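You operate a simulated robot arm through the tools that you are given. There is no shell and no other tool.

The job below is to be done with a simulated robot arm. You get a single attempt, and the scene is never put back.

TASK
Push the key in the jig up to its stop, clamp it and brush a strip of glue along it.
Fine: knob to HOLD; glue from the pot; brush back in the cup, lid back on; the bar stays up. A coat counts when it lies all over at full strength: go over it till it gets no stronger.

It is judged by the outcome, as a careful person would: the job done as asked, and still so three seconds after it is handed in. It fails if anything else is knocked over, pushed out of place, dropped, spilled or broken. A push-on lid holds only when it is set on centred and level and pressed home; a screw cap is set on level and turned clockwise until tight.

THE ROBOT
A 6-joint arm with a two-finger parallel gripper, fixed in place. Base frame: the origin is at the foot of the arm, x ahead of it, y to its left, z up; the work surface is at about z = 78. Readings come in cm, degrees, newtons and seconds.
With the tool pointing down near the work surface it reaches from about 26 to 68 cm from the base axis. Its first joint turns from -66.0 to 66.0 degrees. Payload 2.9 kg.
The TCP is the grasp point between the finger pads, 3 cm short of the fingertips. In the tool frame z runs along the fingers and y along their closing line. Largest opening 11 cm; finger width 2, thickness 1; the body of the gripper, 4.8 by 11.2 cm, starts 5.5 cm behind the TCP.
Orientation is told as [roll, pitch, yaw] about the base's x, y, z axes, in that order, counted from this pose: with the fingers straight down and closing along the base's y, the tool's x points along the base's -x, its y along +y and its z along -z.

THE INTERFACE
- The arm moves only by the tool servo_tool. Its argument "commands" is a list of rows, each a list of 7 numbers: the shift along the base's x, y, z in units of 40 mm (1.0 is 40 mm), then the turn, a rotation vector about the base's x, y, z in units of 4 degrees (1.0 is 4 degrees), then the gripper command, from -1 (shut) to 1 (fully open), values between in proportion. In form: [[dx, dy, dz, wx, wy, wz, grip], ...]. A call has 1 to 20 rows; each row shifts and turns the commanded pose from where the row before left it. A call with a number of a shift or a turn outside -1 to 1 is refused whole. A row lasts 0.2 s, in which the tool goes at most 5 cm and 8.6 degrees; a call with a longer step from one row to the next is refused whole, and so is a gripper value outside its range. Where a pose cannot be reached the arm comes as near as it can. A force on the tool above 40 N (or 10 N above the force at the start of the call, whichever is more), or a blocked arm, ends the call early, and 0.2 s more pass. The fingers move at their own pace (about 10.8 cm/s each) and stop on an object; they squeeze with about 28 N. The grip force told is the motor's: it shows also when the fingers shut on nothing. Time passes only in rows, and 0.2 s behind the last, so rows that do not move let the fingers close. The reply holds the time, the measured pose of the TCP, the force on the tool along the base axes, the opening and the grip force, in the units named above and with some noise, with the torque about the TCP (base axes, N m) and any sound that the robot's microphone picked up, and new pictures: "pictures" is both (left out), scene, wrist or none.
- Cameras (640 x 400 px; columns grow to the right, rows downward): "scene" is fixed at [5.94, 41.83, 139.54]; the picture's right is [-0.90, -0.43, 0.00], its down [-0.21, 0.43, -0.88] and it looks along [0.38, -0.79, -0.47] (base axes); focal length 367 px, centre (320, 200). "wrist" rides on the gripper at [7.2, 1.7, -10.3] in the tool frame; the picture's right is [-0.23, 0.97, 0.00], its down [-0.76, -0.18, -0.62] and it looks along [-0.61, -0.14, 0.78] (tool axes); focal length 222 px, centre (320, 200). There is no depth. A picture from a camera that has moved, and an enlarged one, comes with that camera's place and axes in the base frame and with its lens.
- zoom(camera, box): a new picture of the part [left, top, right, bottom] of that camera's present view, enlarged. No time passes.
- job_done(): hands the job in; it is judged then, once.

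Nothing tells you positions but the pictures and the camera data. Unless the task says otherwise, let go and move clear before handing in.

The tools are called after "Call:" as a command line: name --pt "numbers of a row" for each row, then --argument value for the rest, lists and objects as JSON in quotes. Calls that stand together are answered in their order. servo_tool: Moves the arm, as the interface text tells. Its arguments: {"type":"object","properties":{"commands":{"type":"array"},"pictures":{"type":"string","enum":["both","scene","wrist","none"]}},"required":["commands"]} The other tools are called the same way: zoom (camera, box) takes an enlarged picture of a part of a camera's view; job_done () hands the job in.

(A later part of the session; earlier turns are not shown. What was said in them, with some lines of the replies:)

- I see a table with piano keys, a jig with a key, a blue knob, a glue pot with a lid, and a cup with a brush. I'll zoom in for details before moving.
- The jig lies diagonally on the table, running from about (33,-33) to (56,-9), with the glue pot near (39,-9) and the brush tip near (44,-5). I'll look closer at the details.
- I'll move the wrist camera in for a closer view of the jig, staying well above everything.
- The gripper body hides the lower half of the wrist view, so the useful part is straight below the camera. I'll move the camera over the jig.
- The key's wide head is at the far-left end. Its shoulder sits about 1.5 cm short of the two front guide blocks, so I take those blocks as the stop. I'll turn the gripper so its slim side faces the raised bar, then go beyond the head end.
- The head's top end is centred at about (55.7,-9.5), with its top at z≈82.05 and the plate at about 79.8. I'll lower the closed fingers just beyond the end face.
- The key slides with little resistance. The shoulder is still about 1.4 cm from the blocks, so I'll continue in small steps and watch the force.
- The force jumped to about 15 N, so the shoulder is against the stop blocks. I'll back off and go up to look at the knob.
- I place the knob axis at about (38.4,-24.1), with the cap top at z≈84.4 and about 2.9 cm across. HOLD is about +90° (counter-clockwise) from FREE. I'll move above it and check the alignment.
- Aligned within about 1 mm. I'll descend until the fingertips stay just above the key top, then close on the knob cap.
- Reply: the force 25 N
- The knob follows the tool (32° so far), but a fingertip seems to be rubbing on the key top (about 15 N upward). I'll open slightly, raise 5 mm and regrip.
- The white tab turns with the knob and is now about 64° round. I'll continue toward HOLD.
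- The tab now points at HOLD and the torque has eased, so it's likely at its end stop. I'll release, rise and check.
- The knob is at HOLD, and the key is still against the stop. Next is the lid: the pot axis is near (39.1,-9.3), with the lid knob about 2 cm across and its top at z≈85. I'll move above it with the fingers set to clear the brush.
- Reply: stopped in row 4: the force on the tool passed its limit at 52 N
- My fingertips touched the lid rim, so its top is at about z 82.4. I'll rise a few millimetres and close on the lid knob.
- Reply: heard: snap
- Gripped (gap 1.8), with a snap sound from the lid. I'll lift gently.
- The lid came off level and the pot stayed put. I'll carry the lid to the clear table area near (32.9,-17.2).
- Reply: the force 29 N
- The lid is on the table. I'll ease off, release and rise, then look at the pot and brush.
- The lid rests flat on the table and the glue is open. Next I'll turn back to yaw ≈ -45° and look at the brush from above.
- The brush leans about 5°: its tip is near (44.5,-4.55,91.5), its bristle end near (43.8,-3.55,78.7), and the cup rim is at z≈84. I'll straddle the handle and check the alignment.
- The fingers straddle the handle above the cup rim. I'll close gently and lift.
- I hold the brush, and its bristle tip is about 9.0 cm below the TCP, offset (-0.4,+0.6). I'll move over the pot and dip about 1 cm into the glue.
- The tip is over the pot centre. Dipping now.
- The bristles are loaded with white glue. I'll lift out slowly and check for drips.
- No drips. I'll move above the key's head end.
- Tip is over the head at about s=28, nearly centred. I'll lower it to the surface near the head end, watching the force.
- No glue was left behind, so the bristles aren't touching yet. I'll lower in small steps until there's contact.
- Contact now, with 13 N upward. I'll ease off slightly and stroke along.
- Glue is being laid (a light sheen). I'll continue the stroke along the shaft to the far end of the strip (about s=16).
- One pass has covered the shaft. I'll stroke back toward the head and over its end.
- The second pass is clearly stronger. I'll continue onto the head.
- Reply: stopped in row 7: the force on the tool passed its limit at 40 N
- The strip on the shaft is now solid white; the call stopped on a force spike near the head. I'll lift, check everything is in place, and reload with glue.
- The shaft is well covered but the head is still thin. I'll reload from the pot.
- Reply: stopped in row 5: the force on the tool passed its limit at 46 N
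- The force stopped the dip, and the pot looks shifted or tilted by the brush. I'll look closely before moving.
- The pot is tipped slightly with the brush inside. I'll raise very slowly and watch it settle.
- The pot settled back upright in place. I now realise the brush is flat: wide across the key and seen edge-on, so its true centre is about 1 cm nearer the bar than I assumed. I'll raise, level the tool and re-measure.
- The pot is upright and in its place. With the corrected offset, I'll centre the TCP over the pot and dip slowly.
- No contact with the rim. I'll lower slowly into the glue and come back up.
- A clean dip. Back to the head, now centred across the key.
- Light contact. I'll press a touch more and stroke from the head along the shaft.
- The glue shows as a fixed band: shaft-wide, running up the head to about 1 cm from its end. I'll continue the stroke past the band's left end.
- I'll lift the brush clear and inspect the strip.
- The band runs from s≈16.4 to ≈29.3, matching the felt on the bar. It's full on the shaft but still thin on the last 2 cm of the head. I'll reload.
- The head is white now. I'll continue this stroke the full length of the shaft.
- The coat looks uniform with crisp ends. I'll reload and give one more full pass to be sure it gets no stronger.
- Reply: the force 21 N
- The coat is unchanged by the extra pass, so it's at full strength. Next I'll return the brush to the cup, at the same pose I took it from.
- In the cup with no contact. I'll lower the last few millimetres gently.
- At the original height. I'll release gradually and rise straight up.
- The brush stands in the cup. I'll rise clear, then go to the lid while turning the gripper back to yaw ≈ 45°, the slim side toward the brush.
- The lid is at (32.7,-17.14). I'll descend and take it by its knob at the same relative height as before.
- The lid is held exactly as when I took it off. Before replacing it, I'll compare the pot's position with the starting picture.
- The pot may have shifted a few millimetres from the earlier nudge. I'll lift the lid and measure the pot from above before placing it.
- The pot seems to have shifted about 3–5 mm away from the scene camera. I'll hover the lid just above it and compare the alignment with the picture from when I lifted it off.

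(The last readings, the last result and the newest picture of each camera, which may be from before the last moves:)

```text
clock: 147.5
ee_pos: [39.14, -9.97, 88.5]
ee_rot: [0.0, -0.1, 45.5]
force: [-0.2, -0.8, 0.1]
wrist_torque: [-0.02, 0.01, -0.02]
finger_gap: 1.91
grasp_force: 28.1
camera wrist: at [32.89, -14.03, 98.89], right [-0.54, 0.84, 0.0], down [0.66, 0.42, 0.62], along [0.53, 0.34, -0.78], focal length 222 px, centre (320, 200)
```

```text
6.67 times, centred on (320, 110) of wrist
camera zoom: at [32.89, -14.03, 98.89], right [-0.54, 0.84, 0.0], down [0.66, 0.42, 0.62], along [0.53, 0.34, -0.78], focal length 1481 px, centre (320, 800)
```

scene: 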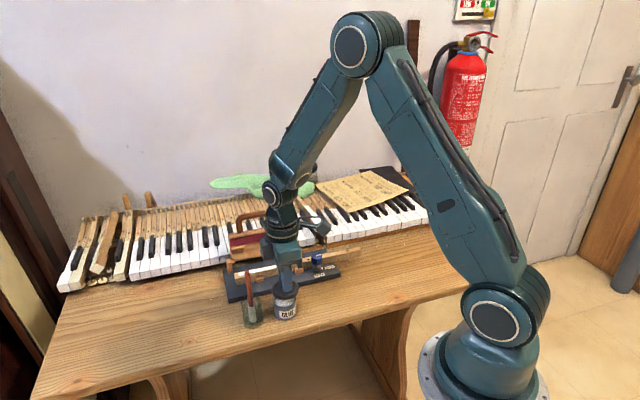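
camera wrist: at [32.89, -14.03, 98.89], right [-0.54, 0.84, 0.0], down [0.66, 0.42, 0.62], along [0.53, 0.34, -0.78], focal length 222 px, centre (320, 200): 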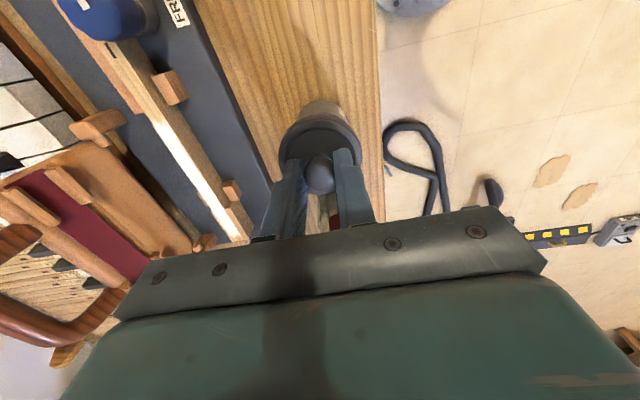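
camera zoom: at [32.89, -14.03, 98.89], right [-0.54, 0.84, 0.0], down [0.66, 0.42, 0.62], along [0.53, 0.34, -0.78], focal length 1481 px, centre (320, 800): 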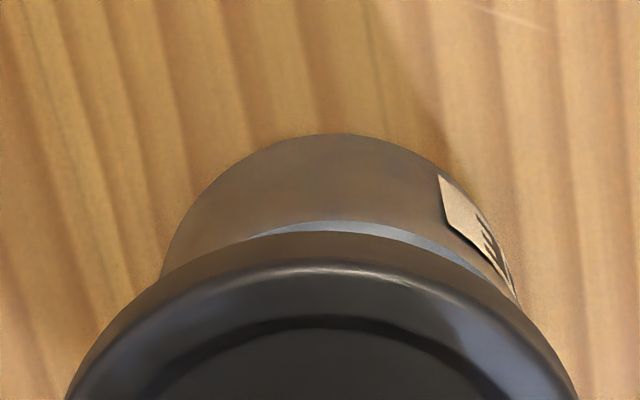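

Lateral offsets in both pictures say the lid must move about (+0.13,+0.35) cm. I'll correct and check again.

Call:
servo_tool --pt "0.0325 0.0885 0 0 0 0 -1" --pt "0 0 0 0 0 0 -1" --pictures "none"

Call:
zoom --camera "scene" --box '[262, 275, 310, 325]'

Call:
zoom --camera "wrist" --box '[272, 80, 368, 140]'

Call:
zoom --camera "scene" --box '[230, 220, 342, 330]'

```text
clock: 148.1
ee_pos: [39.16, -9.47, 88.54]
ee_rot: [-0.1, -0.1, 45.7]
force: [-0.4, 0.5, 0.3]
wrist_torque: [0.0, 0.02, -0.02]
finger_gap: 1.9
grasp_force: 28.2
```

```text
8.00 times, centred on (286, 300) of scene
camera zoom: at [5.94, 41.83, 139.54], right [-0.9, -0.43, 0.0], down [-0.21, 0.43, -0.88], along [0.38, -0.79, -0.47], focal length 2938 px, centre (592, -600)
```

zoom: 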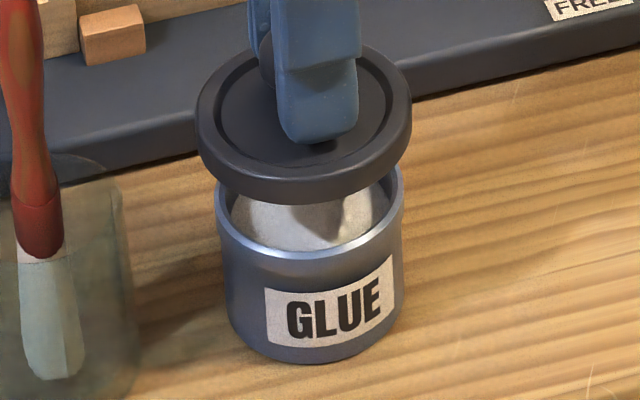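

```text
6.67 times, centred on (320, 110) of wrist
camera zoom: at [33.0, -13.64, 98.95], right [-0.54, 0.84, 0.0], down [0.66, 0.42, 0.62], along [0.53, 0.33, -0.78], focal length 1481 px, centre (320, 800)
```

zoom: 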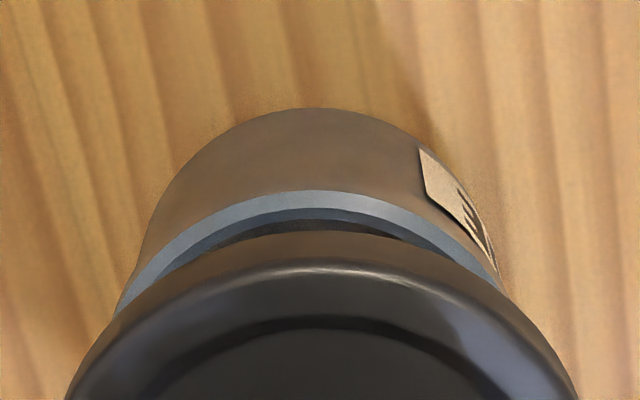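

```text
3.64 times, centred on (286, 275) of scene
camera zoom: at [5.94, 41.83, 139.54], right [-0.9, -0.43, 0.0], down [-0.21, 0.43, -0.88], along [0.38, -0.79, -0.47], focal length 1335 px, centre (444, -73)
```

zoom: 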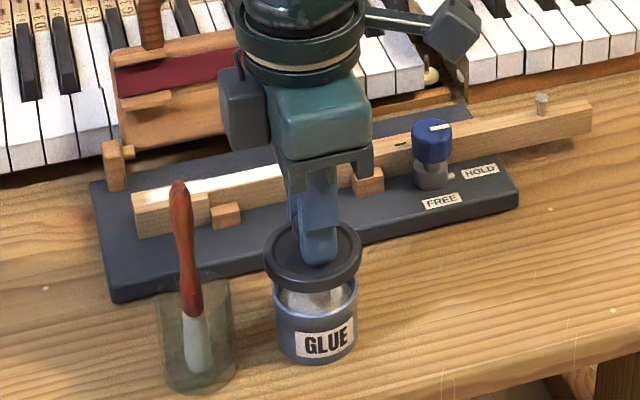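

Lid and pot are now aligned within about 0.5 mm in both views. I'll lower it gently.

Call:
servo_tool --pt "0.01 0 -0.2 0 0 0 -1" --pt "0 0 -0.15 0 0 0 -1" --pt "0 0 -0.1 0 0 0 -1" --pt "0 0 -0.05 0 0 0 -1" --pt "0 0 0 0 0 0 -1"

Call:
zoom --camera "scene" --box '[262, 275, 310, 325]'

Call:
zoom --camera "wrist" --box '[272, 90, 368, 150]'

```text
clock: 149.3
ee_pos: [39.29, -9.44, 86.58]
ee_rot: [-0.1, -0.2, 45.6]
force: [0.4, -0.3, 0.0]
wrist_torque: [0.0, -0.02, 0.03]
finger_gap: 1.9
grasp_force: 28.2
camera wrist: at [33.01, -13.63, 97.03], right [-0.54, 0.84, 0.0], down [0.66, 0.42, 0.62], along [0.53, 0.33, -0.78], focal length 222 px, centre (320, 200)
```

scene: 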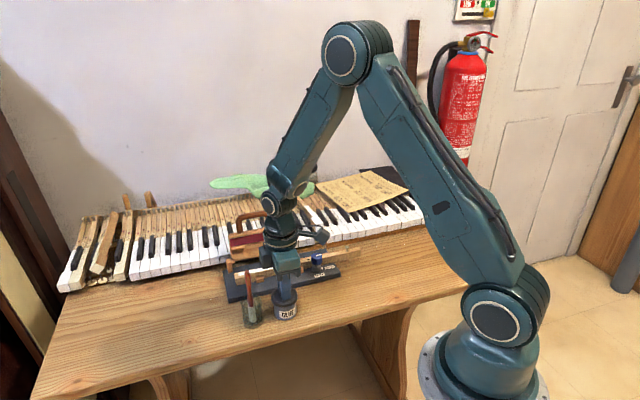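
wrist: 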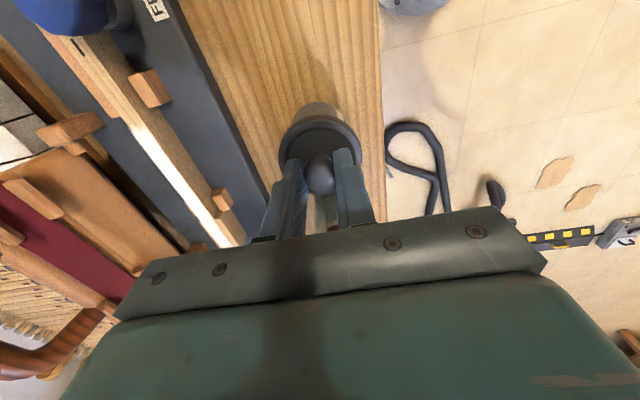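

```text
8.00 times, centred on (286, 300) of scene
camera zoom: at [5.94, 41.83, 139.54], right [-0.9, -0.43, 0.0], down [-0.21, 0.43, -0.88], along [0.38, -0.79, -0.47], focal length 2938 px, centre (592, -600)
```

zoom: 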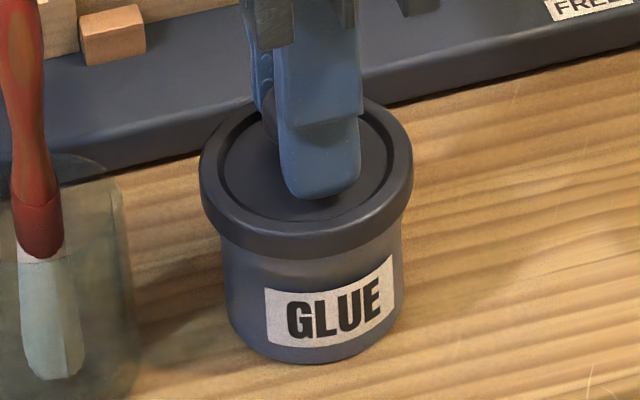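

```text
6.67 times, centred on (320, 120) of wrist
camera zoom: at [33.01, -13.63, 97.03], right [-0.54, 0.84, 0.0], down [0.66, 0.42, 0.62], along [0.53, 0.33, -0.78], focal length 1481 px, centre (320, 733)
```

zoom: 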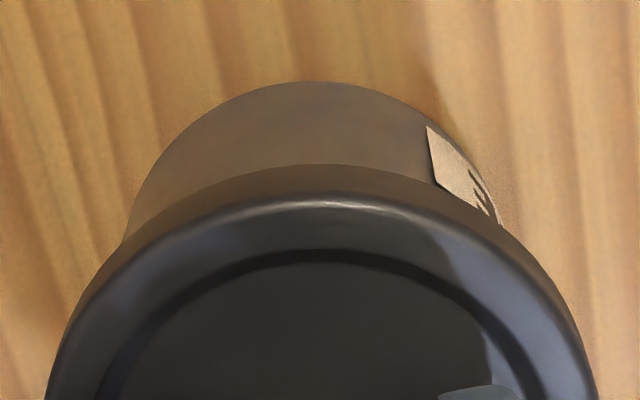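

Call:
servo_tool --pt "0 0 -0.05 0 0 0 -1" --pt "0 0 -0.04 0 0 0 -1" --pt "0 0 -0.03 0 0 0 -1" --pt "0 0 0 0 0 0 -1" --pictures "none"

Call:
zoom --camera "scene" --box '[262, 275, 310, 325]'

```text
clock: 150.3
ee_pos: [39.26, -9.56, 86.13]
ee_rot: [0.0, 0.0, 45.6]
force: [0.5, -0.6, -0.1]
wrist_torque: [0.0, -0.02, -0.02]
finger_gap: 1.94
grasp_force: 28.0
```

```text
8.00 times, centred on (286, 300) of scene
camera zoom: at [5.94, 41.83, 139.54], right [-0.9, -0.43, 0.0], down [-0.21, 0.43, -0.88], along [0.38, -0.79, -0.47], focal length 2938 px, centre (592, -600)
```

zoom: 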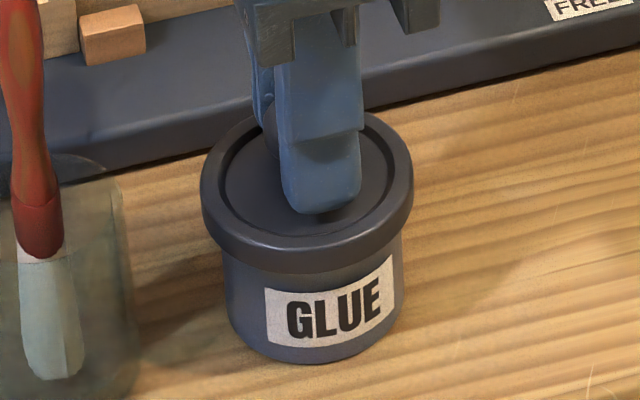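

Call:
servo_tool --pt "0 0 -0.03 0 0 0 -1" --pt "0 0 -0.03 0 0 0 -1" --pt "0 0 0 0 0 0 -1" --pictures "none"

Call:
servo_tool --pt "0 0 -0.03 0 0 0 -1" --pt "0 0 -0.02 0 0 0 -1" --pt "0 0 0 0 0 0 -1" --pictures "none"

Call:
zoom --camera "scene" --box '[262, 275, 310, 325]'

```text
clock: 151.1
ee_pos: [39.38, -9.52, 85.9]
ee_rot: [0.0, -0.1, 45.6]
force: [-0.4, -1.0, 0.7]
wrist_torque: [-0.07, -0.01, 0.0]
finger_gap: 1.92
grasp_force: 28.4
```

```text
clock: 151.9
ee_pos: [39.37, -9.58, 85.69]
ee_rot: [0.0, 0.0, 45.6]
force: [-0.5, 0.0, 0.5]
wrist_torque: [0.02, -0.01, -0.03]
finger_gap: 1.94
grasp_force: 28.0
```

```text
8.00 times, centred on (286, 300) of scene
camera zoom: at [5.94, 41.83, 139.54], right [-0.9, -0.43, 0.0], down [-0.21, 0.43, -0.88], along [0.38, -0.79, -0.47], focal length 2938 px, centre (592, -600)
```

zoom: 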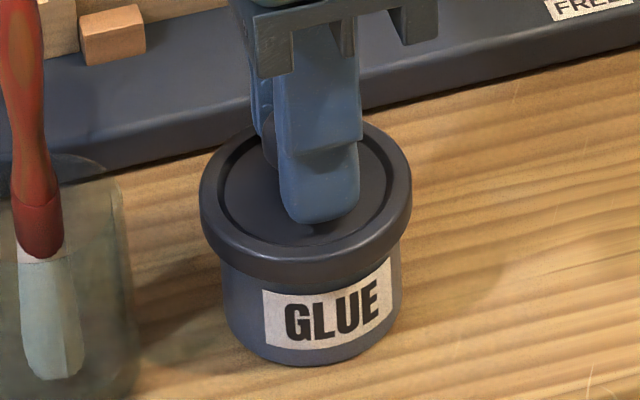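

Call:
servo_tool --pt "0 0 -0.03 0 0 0 -1" --pt "0 0 -0.03 0 0 0 -1" --pt "0 0 0 0 0 0 -1" --pictures "none"

Call:
zoom --camera "scene" --box '[262, 275, 310, 325]'

Call:
zoom --camera "wrist" --box '[232, 90, 424, 210]'

```text
clock: 152.7
ee_pos: [39.39, -9.59, 85.58]
ee_rot: [-0.1, -0.2, 45.7]
force: [-2.4, 0.4, 27.5]
wrist_torque: [0.03, 0.04, -0.04]
finger_gap: 1.91
grasp_force: 28.1
```

```text
8.00 times, centred on (286, 300) of scene
camera zoom: at [5.9, 41.84, 139.54], right [-0.9, -0.43, 0.0], down [-0.21, 0.43, -0.88], along [0.38, -0.79, -0.47], focal length 2938 px, centre (592, -600)
```

zoom: 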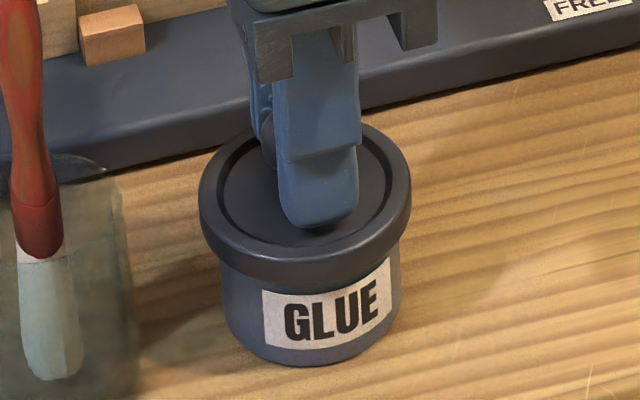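

```text
3.33 times, centred on (328, 150) of wrist
camera zoom: at [33.06, -13.63, 95.94], right [-0.54, 0.84, 0.0], down [0.66, 0.42, 0.63], along [0.53, 0.33, -0.78], focal length 740 px, centre (293, 367)
```

zoom: 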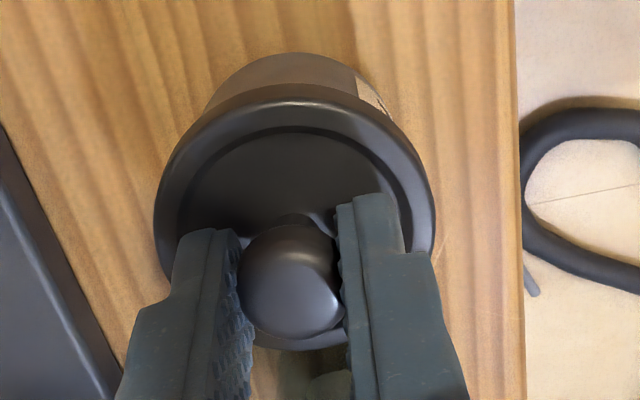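

Now 27 N of downward resistance with the lid level. I'll press a bit more to snap it home.

Call:
servo_tool --pt "0 0 -0.02 0 0 0 -1" --pt "0 0 0 0 0 0 -1" --pictures "none"

Call:
zoom --camera "scene" --box '[262, 275, 310, 325]'

```text
clock: 153.3
ee_pos: [39.43, -9.53, 85.53]
ee_rot: [-0.2, -0.3, 45.7]
force: [2.1, 0.5, 27.9]
wrist_torque: [0.04, -0.04, -0.02]
finger_gap: 1.88
grasp_force: 27.9
```

```text
8.00 times, centred on (286, 300) of scene
camera zoom: at [5.91, 41.84, 139.54], right [-0.9, -0.43, 0.0], down [-0.21, 0.43, -0.88], along [0.38, -0.79, -0.47], focal length 2938 px, centre (592, -600)
```

zoom: 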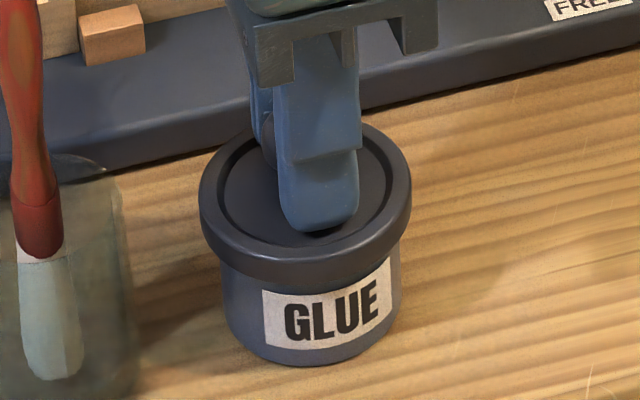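

The grip slips at about 28 N, so I'll release and press the lid knob from above with closed fingers instead.

Call:
servo_tool --pt "0 0 0.05 0 0 0 -1" --pt "0 0 0 0 0 0 -0.6" --pt "0 0 0 0 0 0 -0.4" --pt "0 0 0.3 0 0 0 -0.4" --pt "0 0 0.5 0 0 0 -0.4" --pt "0 0 0.5 0 0 0 -0.7" --pt "0 0 0 0 0 0 -1" --pt "0 0 0 0 0 0 -1" --pt "0 0 0 0 0 0 -1"

Call:
zoom --camera "scene" --box '[262, 270, 310, 325]'

Call:
zoom --camera "wrist" --box '[232, 80, 424, 200]'

```text
clock: 155.3
ee_pos: [39.51, -9.46, 90.78]
ee_rot: [0.0, -0.2, 45.6]
force: [-0.1, -0.5, -0.1]
wrist_torque: [-0.01, -0.04, 0.04]
finger_gap: 0.02
grasp_force: 27.9
heard: snap
camera wrist: at [33.08, -13.47, 101.08], right [-0.54, 0.84, 0.0], down [0.66, 0.42, 0.62], along [0.53, 0.33, -0.78], focal length 222 px, centre (320, 200)
```

scene: 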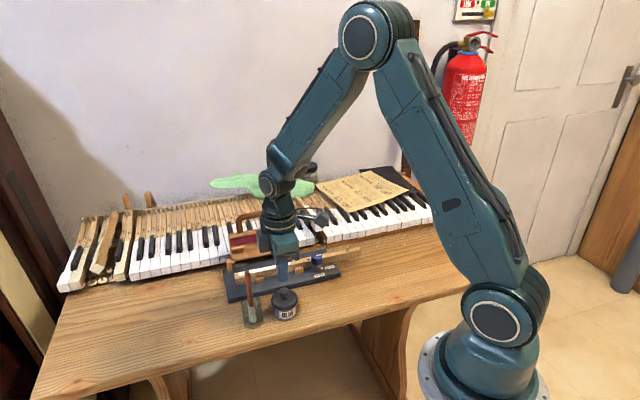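
wrist: 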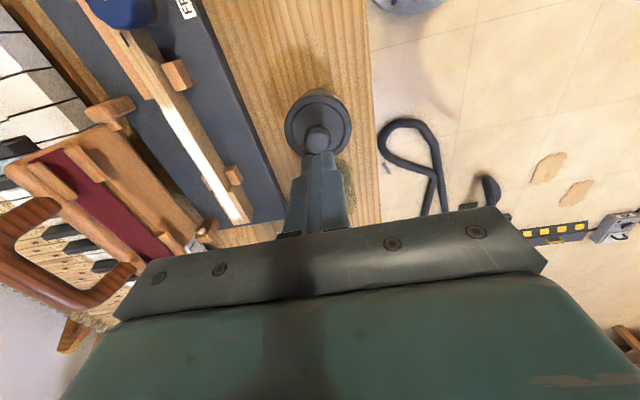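

```text
7.27 times, centred on (286, 298) of scene
camera zoom: at [5.94, 41.83, 139.54], right [-0.9, -0.43, 0.0], down [-0.21, 0.43, -0.88], along [0.38, -0.79, -0.47], focal length 2671 px, centre (567, -509)
```

zoom: 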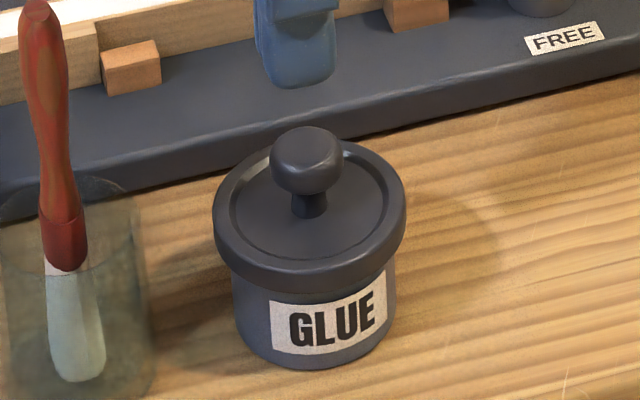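

```text
3.33 times, centred on (328, 140) of wrist
camera zoom: at [33.08, -13.47, 101.08], right [-0.54, 0.84, 0.0], down [0.66, 0.42, 0.62], along [0.53, 0.33, -0.78], focal length 740 px, centre (293, 400)
```

zoom: 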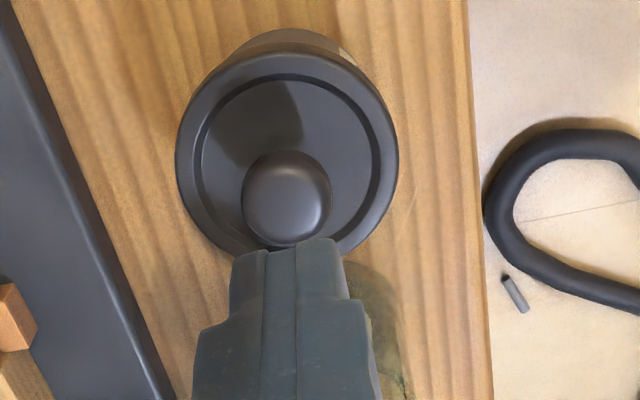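

The lid sits level. I'll centre the closed fingertips over the knob and press down firmly, listening for the snap.

Call:
servo_tool --pt "-0.033 -0.06 -0.2 0 0 0 -1" --pt "0 0 -0.3 0 0 0 -1" --pt "0 0 -0.1 0 0 0 -1" --pt "0 0 0 0 0 0 -1" --pictures "wrist"

Call:
zoom --camera "scene" --box '[262, 270, 310, 325]'

Call:
zoom --camera "wrist" --box '[232, 80, 424, 200]'

```text
clock: 156.3
ee_pos: [39.11, -9.83, 88.27]
ee_rot: [0.0, -0.2, 45.6]
force: [-0.2, 0.1, 0.0]
wrist_torque: [0.01, -0.03, 0.04]
finger_gap: 0.0
grasp_force: 28.3
camera wrist: at [32.89, -13.81, 98.68], right [-0.54, 0.84, 0.0], down [0.66, 0.42, 0.62], along [0.53, 0.34, -0.78], focal length 222 px, centre (320, 200)
```

wrist: 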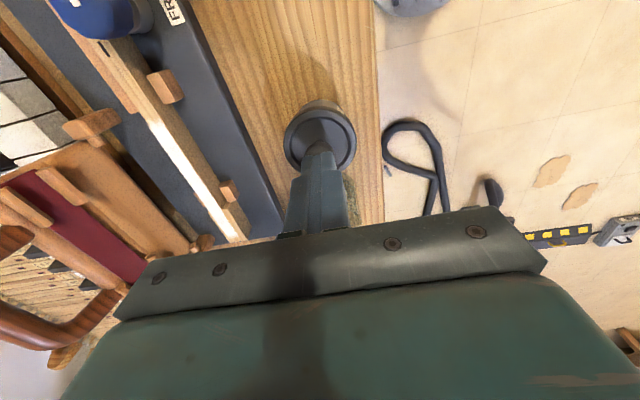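

```text
7.27 times, centred on (286, 298) of scene
camera zoom: at [5.94, 41.83, 139.54], right [-0.9, -0.43, 0.0], down [-0.21, 0.43, -0.88], along [0.38, -0.79, -0.47], focal length 2671 px, centre (567, -509)
```

zoom: 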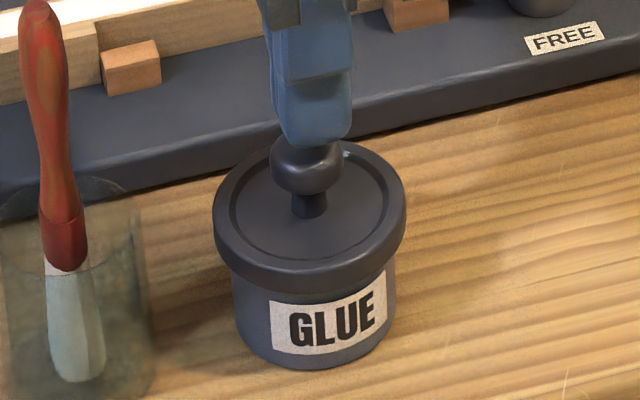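

```text
3.33 times, centred on (328, 140) of wrist
camera zoom: at [32.89, -13.81, 98.68], right [-0.54, 0.84, 0.0], down [0.66, 0.42, 0.62], along [0.53, 0.34, -0.78], focal length 740 px, centre (293, 400)
```

zoom: 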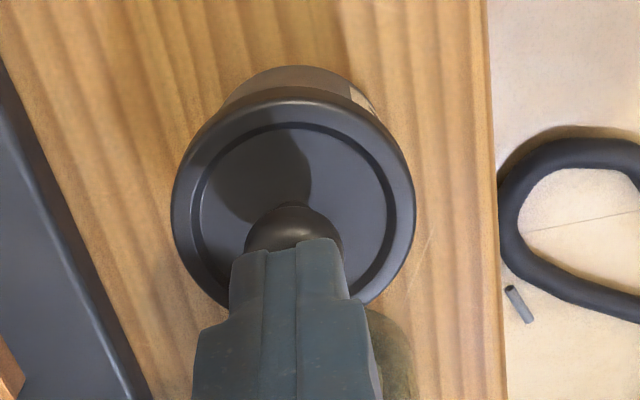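

Call:
servo_tool --pt "0 0 -0.05 0 0 0 -1" --pt "0 0 -0.03 0 0 0 -1" --pt "0 0 -0.03 0 0 0 -1" --pt "0 0 0 0 0 0 -1" --pictures "none"

Call:
zoom --camera "scene" --box '[262, 270, 310, 325]'

```text
clock: 157.3
ee_pos: [39.1, -9.73, 87.92]
ee_rot: [-0.2, -0.1, 45.6]
force: [0.1, 0.2, -0.7]
wrist_torque: [-0.01, 0.01, -0.01]
finger_gap: 0.0
grasp_force: 28.6
```

```text
7.27 times, centred on (286, 298) of scene
camera zoom: at [5.94, 41.83, 139.54], right [-0.9, -0.43, 0.0], down [-0.21, 0.43, -0.88], along [0.38, -0.79, -0.47], focal length 2671 px, centre (567, -509)
```

zoom: 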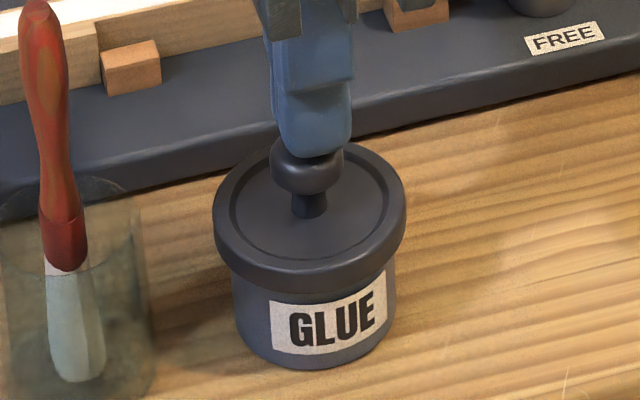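

Call:
servo_tool --pt "0 0 -0.03 0 0 0 -1" --pt "0 0 -0.03 0 0 0 -1" --pt "0 0 0 0 0 0 -1" --pictures "none"

Call:
servo_tool --pt "0 0 -0.03 0 0 0 -1" --pt "0 0 -0.03 0 0 0 -1" --pt "0 0 0 0 0 0 -1" --pictures "none"

Call:
zoom --camera "scene" --box '[262, 270, 310, 325]'

```text
clock: 158.1
ee_pos: [39.29, -9.75, 87.67]
ee_rot: [0.0, -0.1, 45.6]
force: [0.0, -0.1, 0.3]
wrist_torque: [0.0, 0.01, 0.0]
finger_gap: 0.01
grasp_force: 27.9
```

```text
clock: 158.9
ee_pos: [39.21, -9.88, 87.41]
ee_rot: [-0.1, -0.3, 45.5]
force: [-11.1, 4.8, 37.7]
wrist_torque: [0.17, 0.21, 0.01]
finger_gap: 0.0
grasp_force: 27.9
```

```text
7.27 times, centred on (286, 298) of scene
camera zoom: at [5.87, 41.85, 139.54], right [-0.9, -0.43, 0.0], down [-0.21, 0.43, -0.88], along [0.38, -0.79, -0.47], focal length 2671 px, centre (567, -509)
```

zoom: 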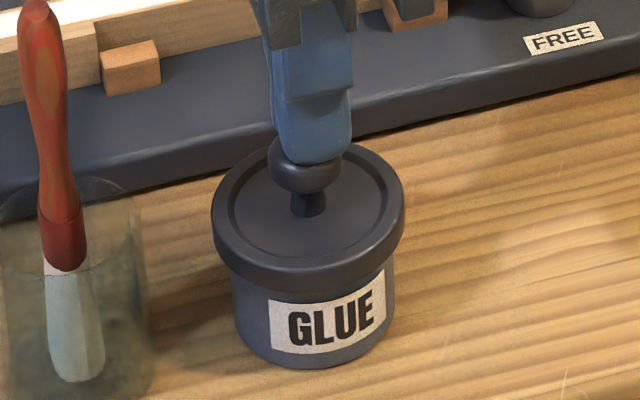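

Call:
servo_tool --pt "0 0 -0.03 0 0 0 -1" --pt "0 0 -0.02 0 0 0 -1" --pt "0 0 0 0 0 0 -1" --pictures "none"

Call:
zoom --camera "scene" --box '[262, 270, 310, 325]'

```text
clock: 159.2
ee_pos: [39.39, -9.75, 87.54]
ee_rot: [-0.2, -0.2, 45.7]
force: [-3.6, 0.7, 13.8]
wrist_torque: [0.09, 0.1, -0.02]
finger_gap: 0.0
grasp_force: 28.2
stopped in row 1: the force on the tool passed its limit at 51 N (the readings are from after the stop); the commanded pose is now the measured one
```

```text
7.27 times, centred on (286, 298) of scene
camera zoom: at [5.91, 41.84, 139.54], right [-0.9, -0.43, 0.0], down [-0.21, 0.43, -0.88], along [0.38, -0.79, -0.47], focal length 2671 px, centre (567, -509)
```

zoom: 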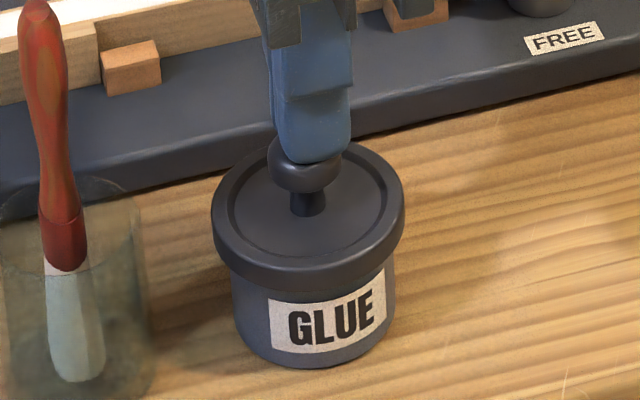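

No further movement even at 51 N, so it's seated. I'll check that it holds by taking the knob lightly again and testing with a tiny lift.

Call:
servo_tool --pt "0 0 0.1 0 0 0 -1" --pt "0 0 0.5 0 0 0 -0.5" --pt "0 0 0 0 0 0 -0.25" --pt "0 0 0 0 0 0 -0.25"

Call:
zoom --camera "wrist" --box '[232, 80, 424, 200]'

Call:
zoom --camera "scene" --box '[262, 270, 310, 325]'

```text
clock: 160.2
ee_pos: [39.39, -9.77, 89.76]
ee_rot: [-0.2, -0.2, 45.5]
force: [0.1, -0.1, -0.3]
wrist_torque: [0.01, 0.03, 0.01]
finger_gap: 4.12
grasp_force: 0.1
camera wrist: at [33.05, -13.87, 100.21], right [-0.54, 0.84, 0.0], down [0.66, 0.42, 0.63], along [0.53, 0.33, -0.78], focal length 222 px, centre (320, 200)
```

scene: 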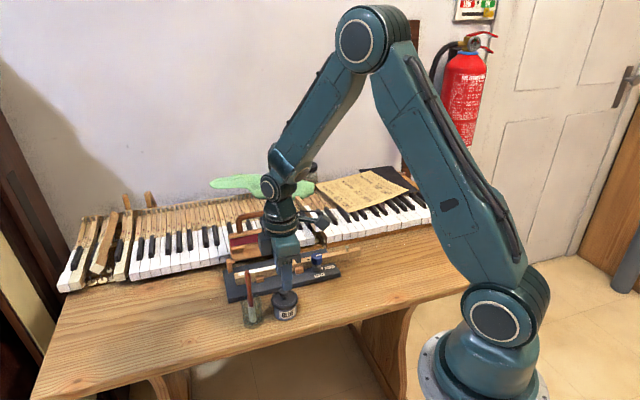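
wrist: 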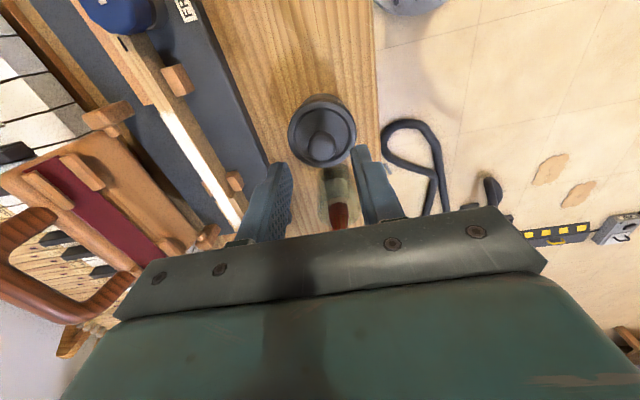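

```text
3.33 times, centred on (328, 140) of wrist
camera zoom: at [33.05, -13.87, 100.21], right [-0.54, 0.84, 0.0], down [0.66, 0.42, 0.63], along [0.53, 0.33, -0.78], focal length 740 px, centre (293, 400)
```

zoom: 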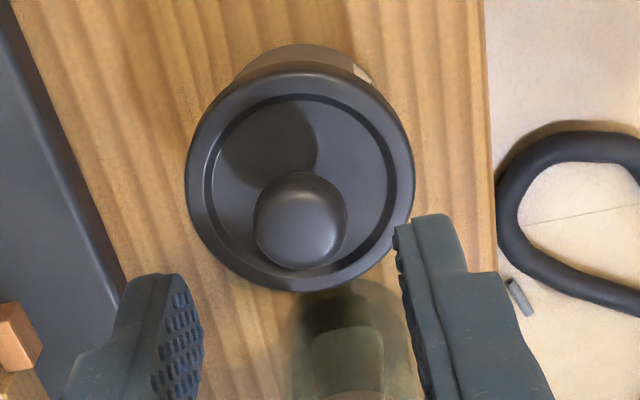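

```text
7.27 times, centred on (286, 298) of scene
camera zoom: at [5.94, 41.83, 139.54], right [-0.9, -0.43, 0.0], down [-0.21, 0.43, -0.88], along [0.38, -0.79, -0.47], focal length 2671 px, centre (567, -509)
```

zoom: 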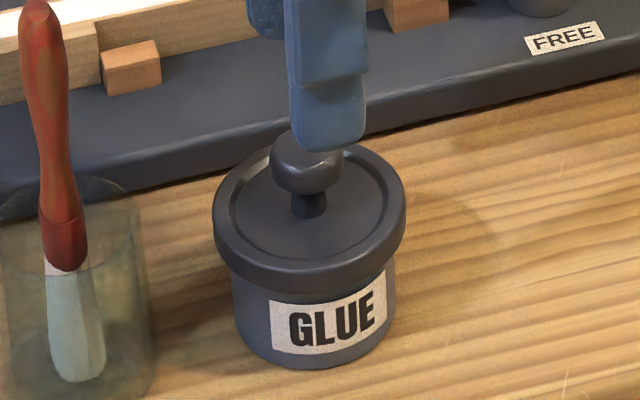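

Call:
servo_tool --pt "0.01 0.04 -0.4 0 0 0 -0.25" --pt "0 0 -0.4 0 0 0 -0.25" --pt "0 0 -0.17 0 0 0 -0.25" --pt "0 0 0 0 0 0 -0.25" --pictures "none"

Call:
servo_tool --pt "0 0 0 0 0 0 -0.5" --pt "0 0 0 0 0 0 -0.7" --pt "0 0 0 0 0 0 -1" --pt "0 0 0 0 0 0 -1" --pictures "none"

```text
clock: 161.2
ee_pos: [39.38, -9.73, 85.9]
ee_rot: [-0.2, -0.2, 45.7]
force: [0.3, 0.4, -0.2]
wrist_torque: [-0.03, 0.02, -0.01]
finger_gap: 4.17
grasp_force: 0.0
```

```text
clock: 162.2
ee_pos: [39.45, -9.64, 85.85]
ee_rot: [-0.1, -0.2, 45.6]
force: [-1.0, 0.6, 0.3]
wrist_torque: [-0.03, 0.05, -0.01]
finger_gap: 1.83
grasp_force: 27.9
heard: snap
```

A snap when gripping: the same sound as when I first took the lid off. I'll test with a very small lift.

Call:
servo_tool --pt "0 0 0.02 0 0 0 -1" --pt "0 0 0.02 0 0 0 -1" --pt "0 0 0 0 0 0 -1" --pictures "none"

Call:
zoom --camera "scene" --box '[262, 270, 310, 325]'

```text
clock: 163.0
ee_pos: [39.42, -9.77, 86.16]
ee_rot: [-0.3, -0.1, 45.7]
force: [-0.4, 0.0, 1.1]
wrist_torque: [0.03, 0.01, 0.0]
finger_gap: 1.91
grasp_force: 27.8
```

```text
7.27 times, centred on (286, 298) of scene
camera zoom: at [5.94, 41.83, 139.54], right [-0.9, -0.43, 0.0], down [-0.21, 0.43, -0.88], along [0.38, -0.79, -0.47], focal length 2671 px, centre (567, -509)
```

zoom: 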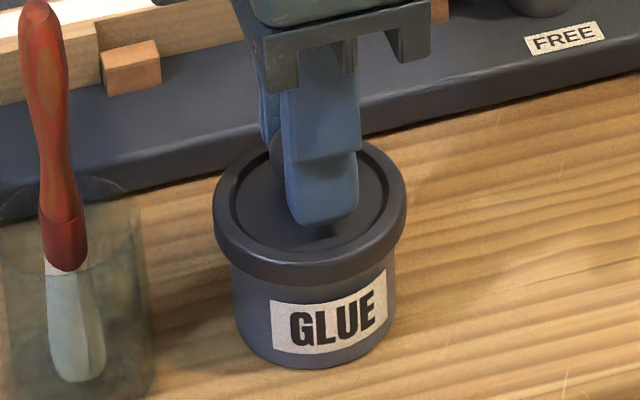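

The lid lifts freely, so gripping pops it loose. I'll set it back down, release without pulling up, then press it home from above and leave it.

Call:
servo_tool --pt "0 0 -0.03 0 0 0 -1" --pt "0 0 -0.03 0 0 0 -1" --pt "0 0 0 0 0 0 -1" --pictures "none"

Call:
servo_tool --pt "0 0 0 0 0 0 -0.6" --pt "0 0 0 0 0 0 -0.4" --pt "0 0 0 0 0 0 -0.3" --pt "0 0 0 0 0 0 -0.3" --pictures "none"

Call:
servo_tool --pt "0 0 0.3 0 0 0 -0.3" --pt "0 0 0.5 0 0 0 -0.3" --pt "0 0 0.3 0 0 0 -0.7" --pt "0 0 0 0 0 0 -1" --pt "0 0 0 0 0 0 -1"

Call:
zoom --camera "wrist" --box '[232, 80, 424, 200]'

Call:
zoom --camera "scene" --box '[262, 270, 310, 325]'

```text
clock: 163.8
ee_pos: [39.56, -9.76, 85.98]
ee_rot: [-0.2, -0.2, 45.6]
force: [-0.2, 0.5, -0.2]
wrist_torque: [0.04, 0.02, 0.01]
finger_gap: 1.93
grasp_force: 28.3
```

```text
clock: 164.8
ee_pos: [39.41, -9.78, 85.89]
ee_rot: [-0.2, -0.2, 45.5]
force: [0.1, 0.3, -0.7]
wrist_torque: [-0.02, -0.05, 0.01]
finger_gap: 3.87
grasp_force: 0.1
heard: snap
```

```text
clock: 166.0
ee_pos: [39.3, -9.7, 90.43]
ee_rot: [-0.3, -0.2, 45.6]
force: [-0.3, 0.6, -0.1]
wrist_torque: [-0.01, 0.01, -0.03]
finger_gap: 0.0
grasp_force: 28.2
camera wrist: at [33.0, -13.73, 100.81], right [-0.54, 0.84, 0.0], down [0.66, 0.42, 0.63], along [0.53, 0.33, -0.78], focal length 222 px, centre (320, 200)
```

scene: 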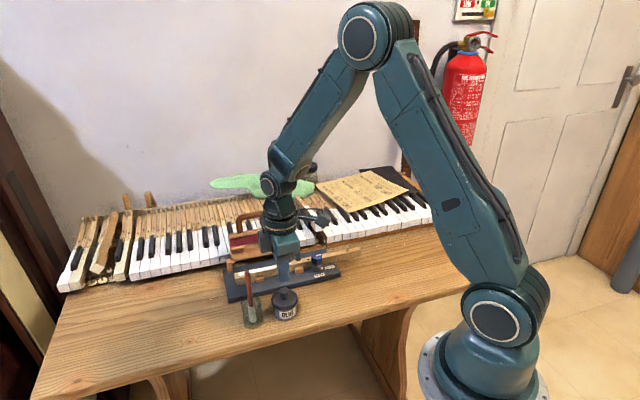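
wrist: 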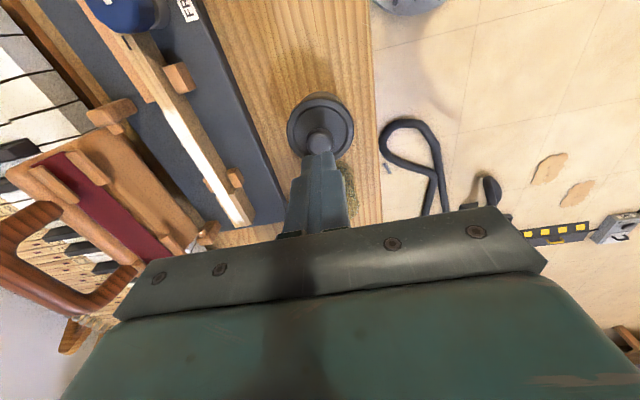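

```text
3.33 times, centred on (328, 140) of wrist
camera zoom: at [33.0, -13.73, 100.81], right [-0.54, 0.84, 0.0], down [0.66, 0.42, 0.63], along [0.53, 0.33, -0.78], focal length 740 px, centre (293, 400)
```

zoom: 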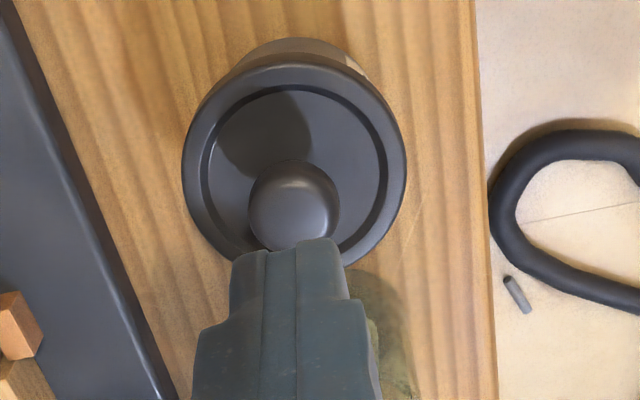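

```text
7.27 times, centred on (286, 298) of scene
camera zoom: at [5.94, 41.83, 139.54], right [-0.9, -0.43, 0.0], down [-0.21, 0.43, -0.88], along [0.38, -0.79, -0.47], focal length 2671 px, centre (567, -509)
```

zoom: 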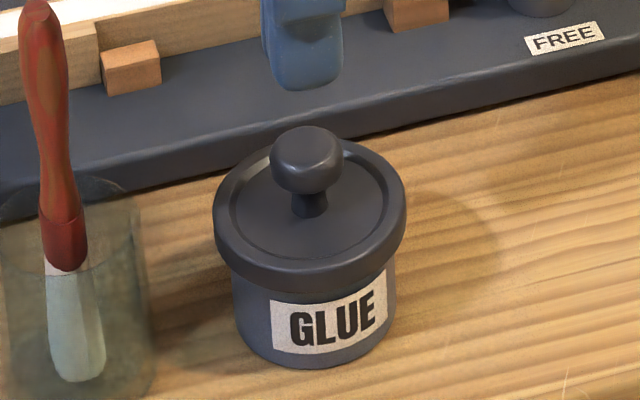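

So the snap on release is the lid clicking on (and the snap on gripping is it coming off). It's now on; I'll give one final press from above to be sure it's home.

Call:
servo_tool --pt "0.0 -0.025 -0.3 0 0 0 -1" --pt "0 0 -0.25 0 0 0 -1" --pt "0 0 -0.1 0 0 0 -1" --pt "0 0 0 0 0 0 -1" --pictures "none"

Call:
servo_tool --pt "0 0 -0.04 0 0 0 -1" --pt "0 0 -0.03 0 0 0 -1" --pt "0 0 -0.02 0 0 0 -1" --pt "0 0 0 0 0 0 -1" --pictures "none"

```text
clock: 167.0
ee_pos: [39.35, -9.77, 87.67]
ee_rot: [-0.2, -0.2, 45.6]
force: [-0.8, 0.9, 0.3]
wrist_torque: [0.01, -0.01, 0.0]
finger_gap: 0.0
grasp_force: 27.9
```

```text
clock: 168.2
ee_pos: [39.37, -9.94, 87.6]
ee_rot: [-0.4, -0.2, 45.7]
force: [-4.7, 0.0, 10.7]
wrist_torque: [0.01, 0.1, 0.02]
finger_gap: 0.0
grasp_force: 27.7
stopped in row 4: the force on the tool passed its limit at 42 N (the readings are from after the stop); the commanded pose is now the measured one
```

Pressed at 42 N with no change. I'll rise, move clear and inspect everything.

Call:
servo_tool --pt "0 0 0.1 0 0 0 -1" --pt "0 0 0.5 0 0 0 -1" --pt "0 0 0.8 0 0 0 -1" --pt "0 0 0.8 0 0 0 -1" --pt "0 0 0.8 0 0 0 -1" --pt "0 0 0.8 0 0 0 -1" --pt "-0.3 -0.3 0.8 0 0 0 -0.5" --pt "-0.3 -0.3 0.6 0 0 0 0" --pt "0 0 0 0 0 0 0" --pt "0 0 0 0 0 0 0"

Call:
zoom --camera "scene" --box '[220, 200, 364, 330]'

Call:
zoom --camera "scene" --box '[230, 255, 330, 330]'

Call:
zoom --camera "scene" --box '[226, 240, 350, 300]'

```text
clock: 170.4
ee_pos: [37.15, -12.14, 108.46]
ee_rot: [-0.4, -0.2, 45.6]
force: [-0.2, 0.7, -0.4]
wrist_torque: [-0.03, -0.01, 0.0]
finger_gap: 5.51
grasp_force: 0.0
camera wrist: at [30.74, -16.19, 118.8], right [-0.54, 0.84, -0.01], down [0.66, 0.42, 0.63], along [0.53, 0.33, -0.78], focal length 222 px, centre (320, 200)
```

scene: 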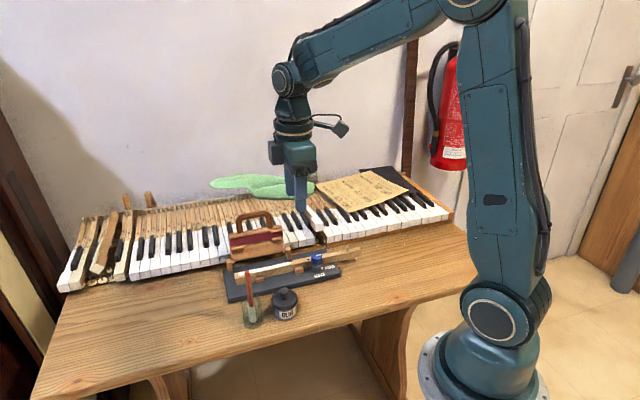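
wrist: 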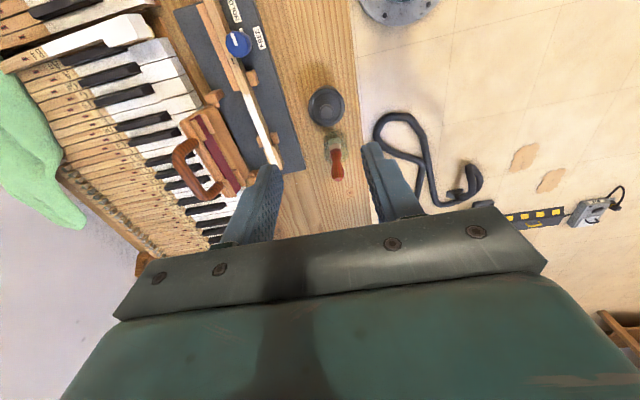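

```text
3.08 times, centred on (292, 265) of scene
camera zoom: at [5.94, 41.83, 139.54], right [-0.9, -0.43, 0.0], down [-0.21, 0.43, -0.88], along [0.38, -0.79, -0.47], focal length 1130 px, centre (406, 0)
```

zoom: 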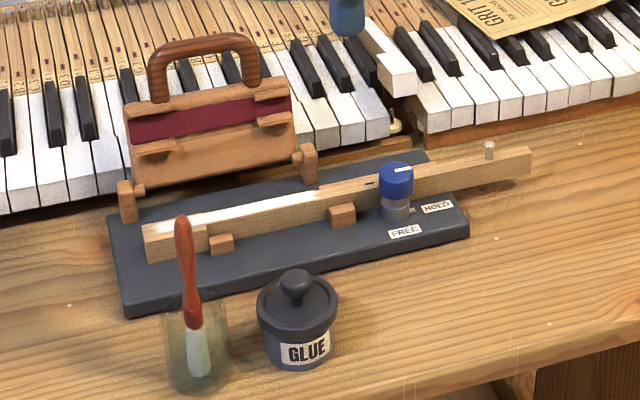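

```text
5.33 times, centred on (280, 292) of scene
camera zoom: at [5.94, 41.83, 139.54], right [-0.9, -0.43, 0.0], down [-0.21, 0.43, -0.88], along [0.38, -0.79, -0.47], focal length 1959 px, centre (533, -293)
```

zoom: 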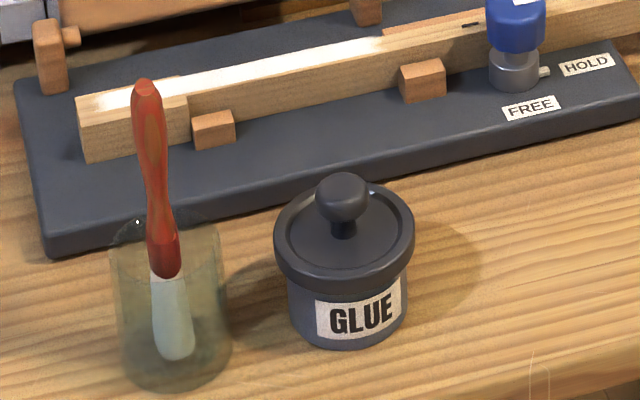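

```text
5.16 times, centred on (288, 270) of scene
camera zoom: at [5.94, 41.83, 139.54], right [-0.9, -0.43, 0.0], down [-0.21, 0.43, -0.88], along [0.38, -0.79, -0.47], focal length 1895 px, centre (485, -161)
```

zoom: 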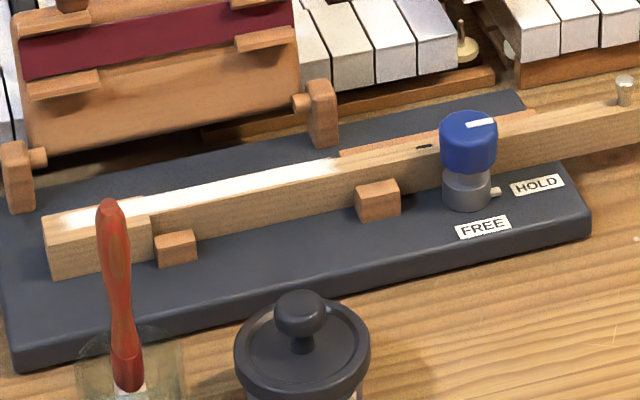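

Call:
zoom --camera "scene" --box '[262, 280, 310, 325]'

Call:
zoom --camera "wrist" --box '[290, 70, 370, 120]'

Call:
zoom --camera "wrist" --box '[220, 40, 316, 180]'

```text
8.89 times, centred on (286, 302) of scene
camera zoom: at [5.94, 41.83, 139.54], right [-0.9, -0.43, 0.0], down [-0.21, 0.43, -0.88], along [0.38, -0.79, -0.47], focal length 3264 px, centre (622, -711)
```

zoom: 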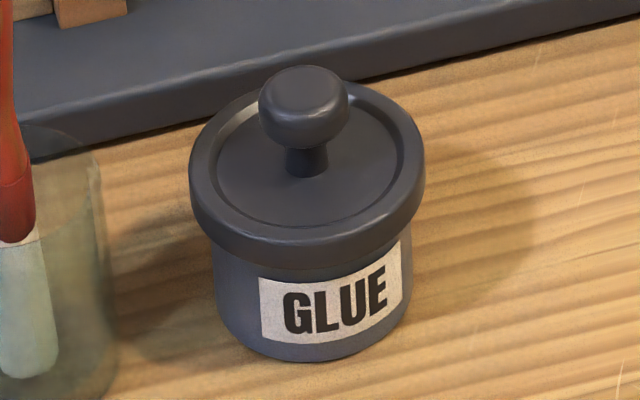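

```text
8.00 times, centred on (330, 95) of wrist
camera zoom: at [30.74, -16.19, 118.8], right [-0.54, 0.84, -0.01], down [0.66, 0.42, 0.63], along [0.53, 0.33, -0.78], focal length 1777 px, centre (240, 1040)
```

zoom: 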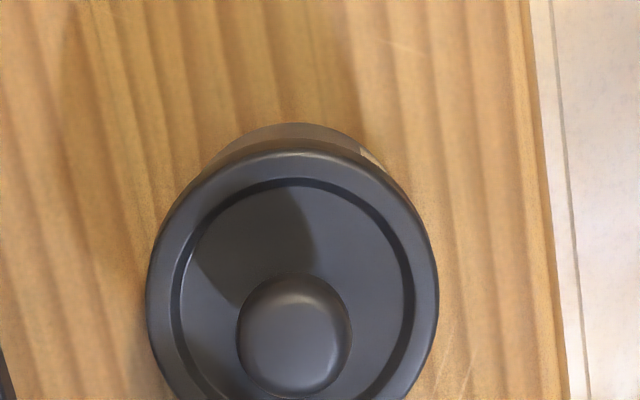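

```text
2.86 times, centred on (268, 110) of wrist
camera zoom: at [30.74, -16.19, 118.8], right [-0.54, 0.84, -0.01], down [0.66, 0.42, 0.63], along [0.53, 0.33, -0.78], focal length 635 px, centre (469, 457)
```

zoom: 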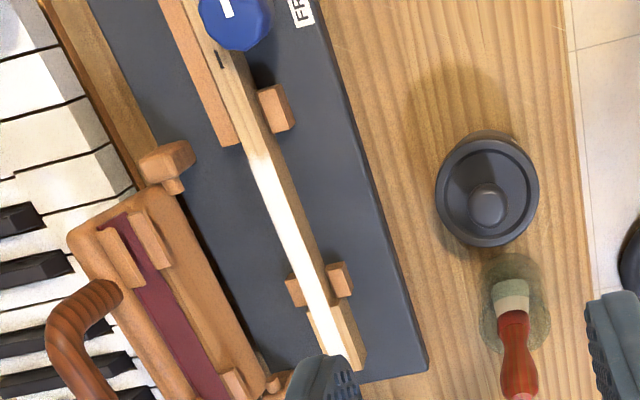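

Final check: the key is against its stop with the knob at HOLD, the coat is solid over the whole strip, and the bar is up. The brush stands in the cup, the lid sits level and snapped on, and the arm is clear. I'm handing the job in.

Call:
job_done

```text
The job is handed in.
```

The job is done and handed in, with one slip: on a glue reload the brush nudged the pot.

- **Key:** pushed up until its shoulder met the guide blocks (the force rose to about 15 N), then clamped with the knob at HOLD.
- **Glue:** brushed along the key from the pot. I kept going until a further loaded pass made no visible difference.
- **Bar:** left up and not touched.
- **Brush:** standing back in the cup.
- **Lid:** back on the pot, centred and level. It snapped on when I let go, and a firm press from above moved it no further.

The nudge tipped the pot slightly. It settled back upright by itself, nothing spilled, and it now stands about 2–5 mm from where it started.
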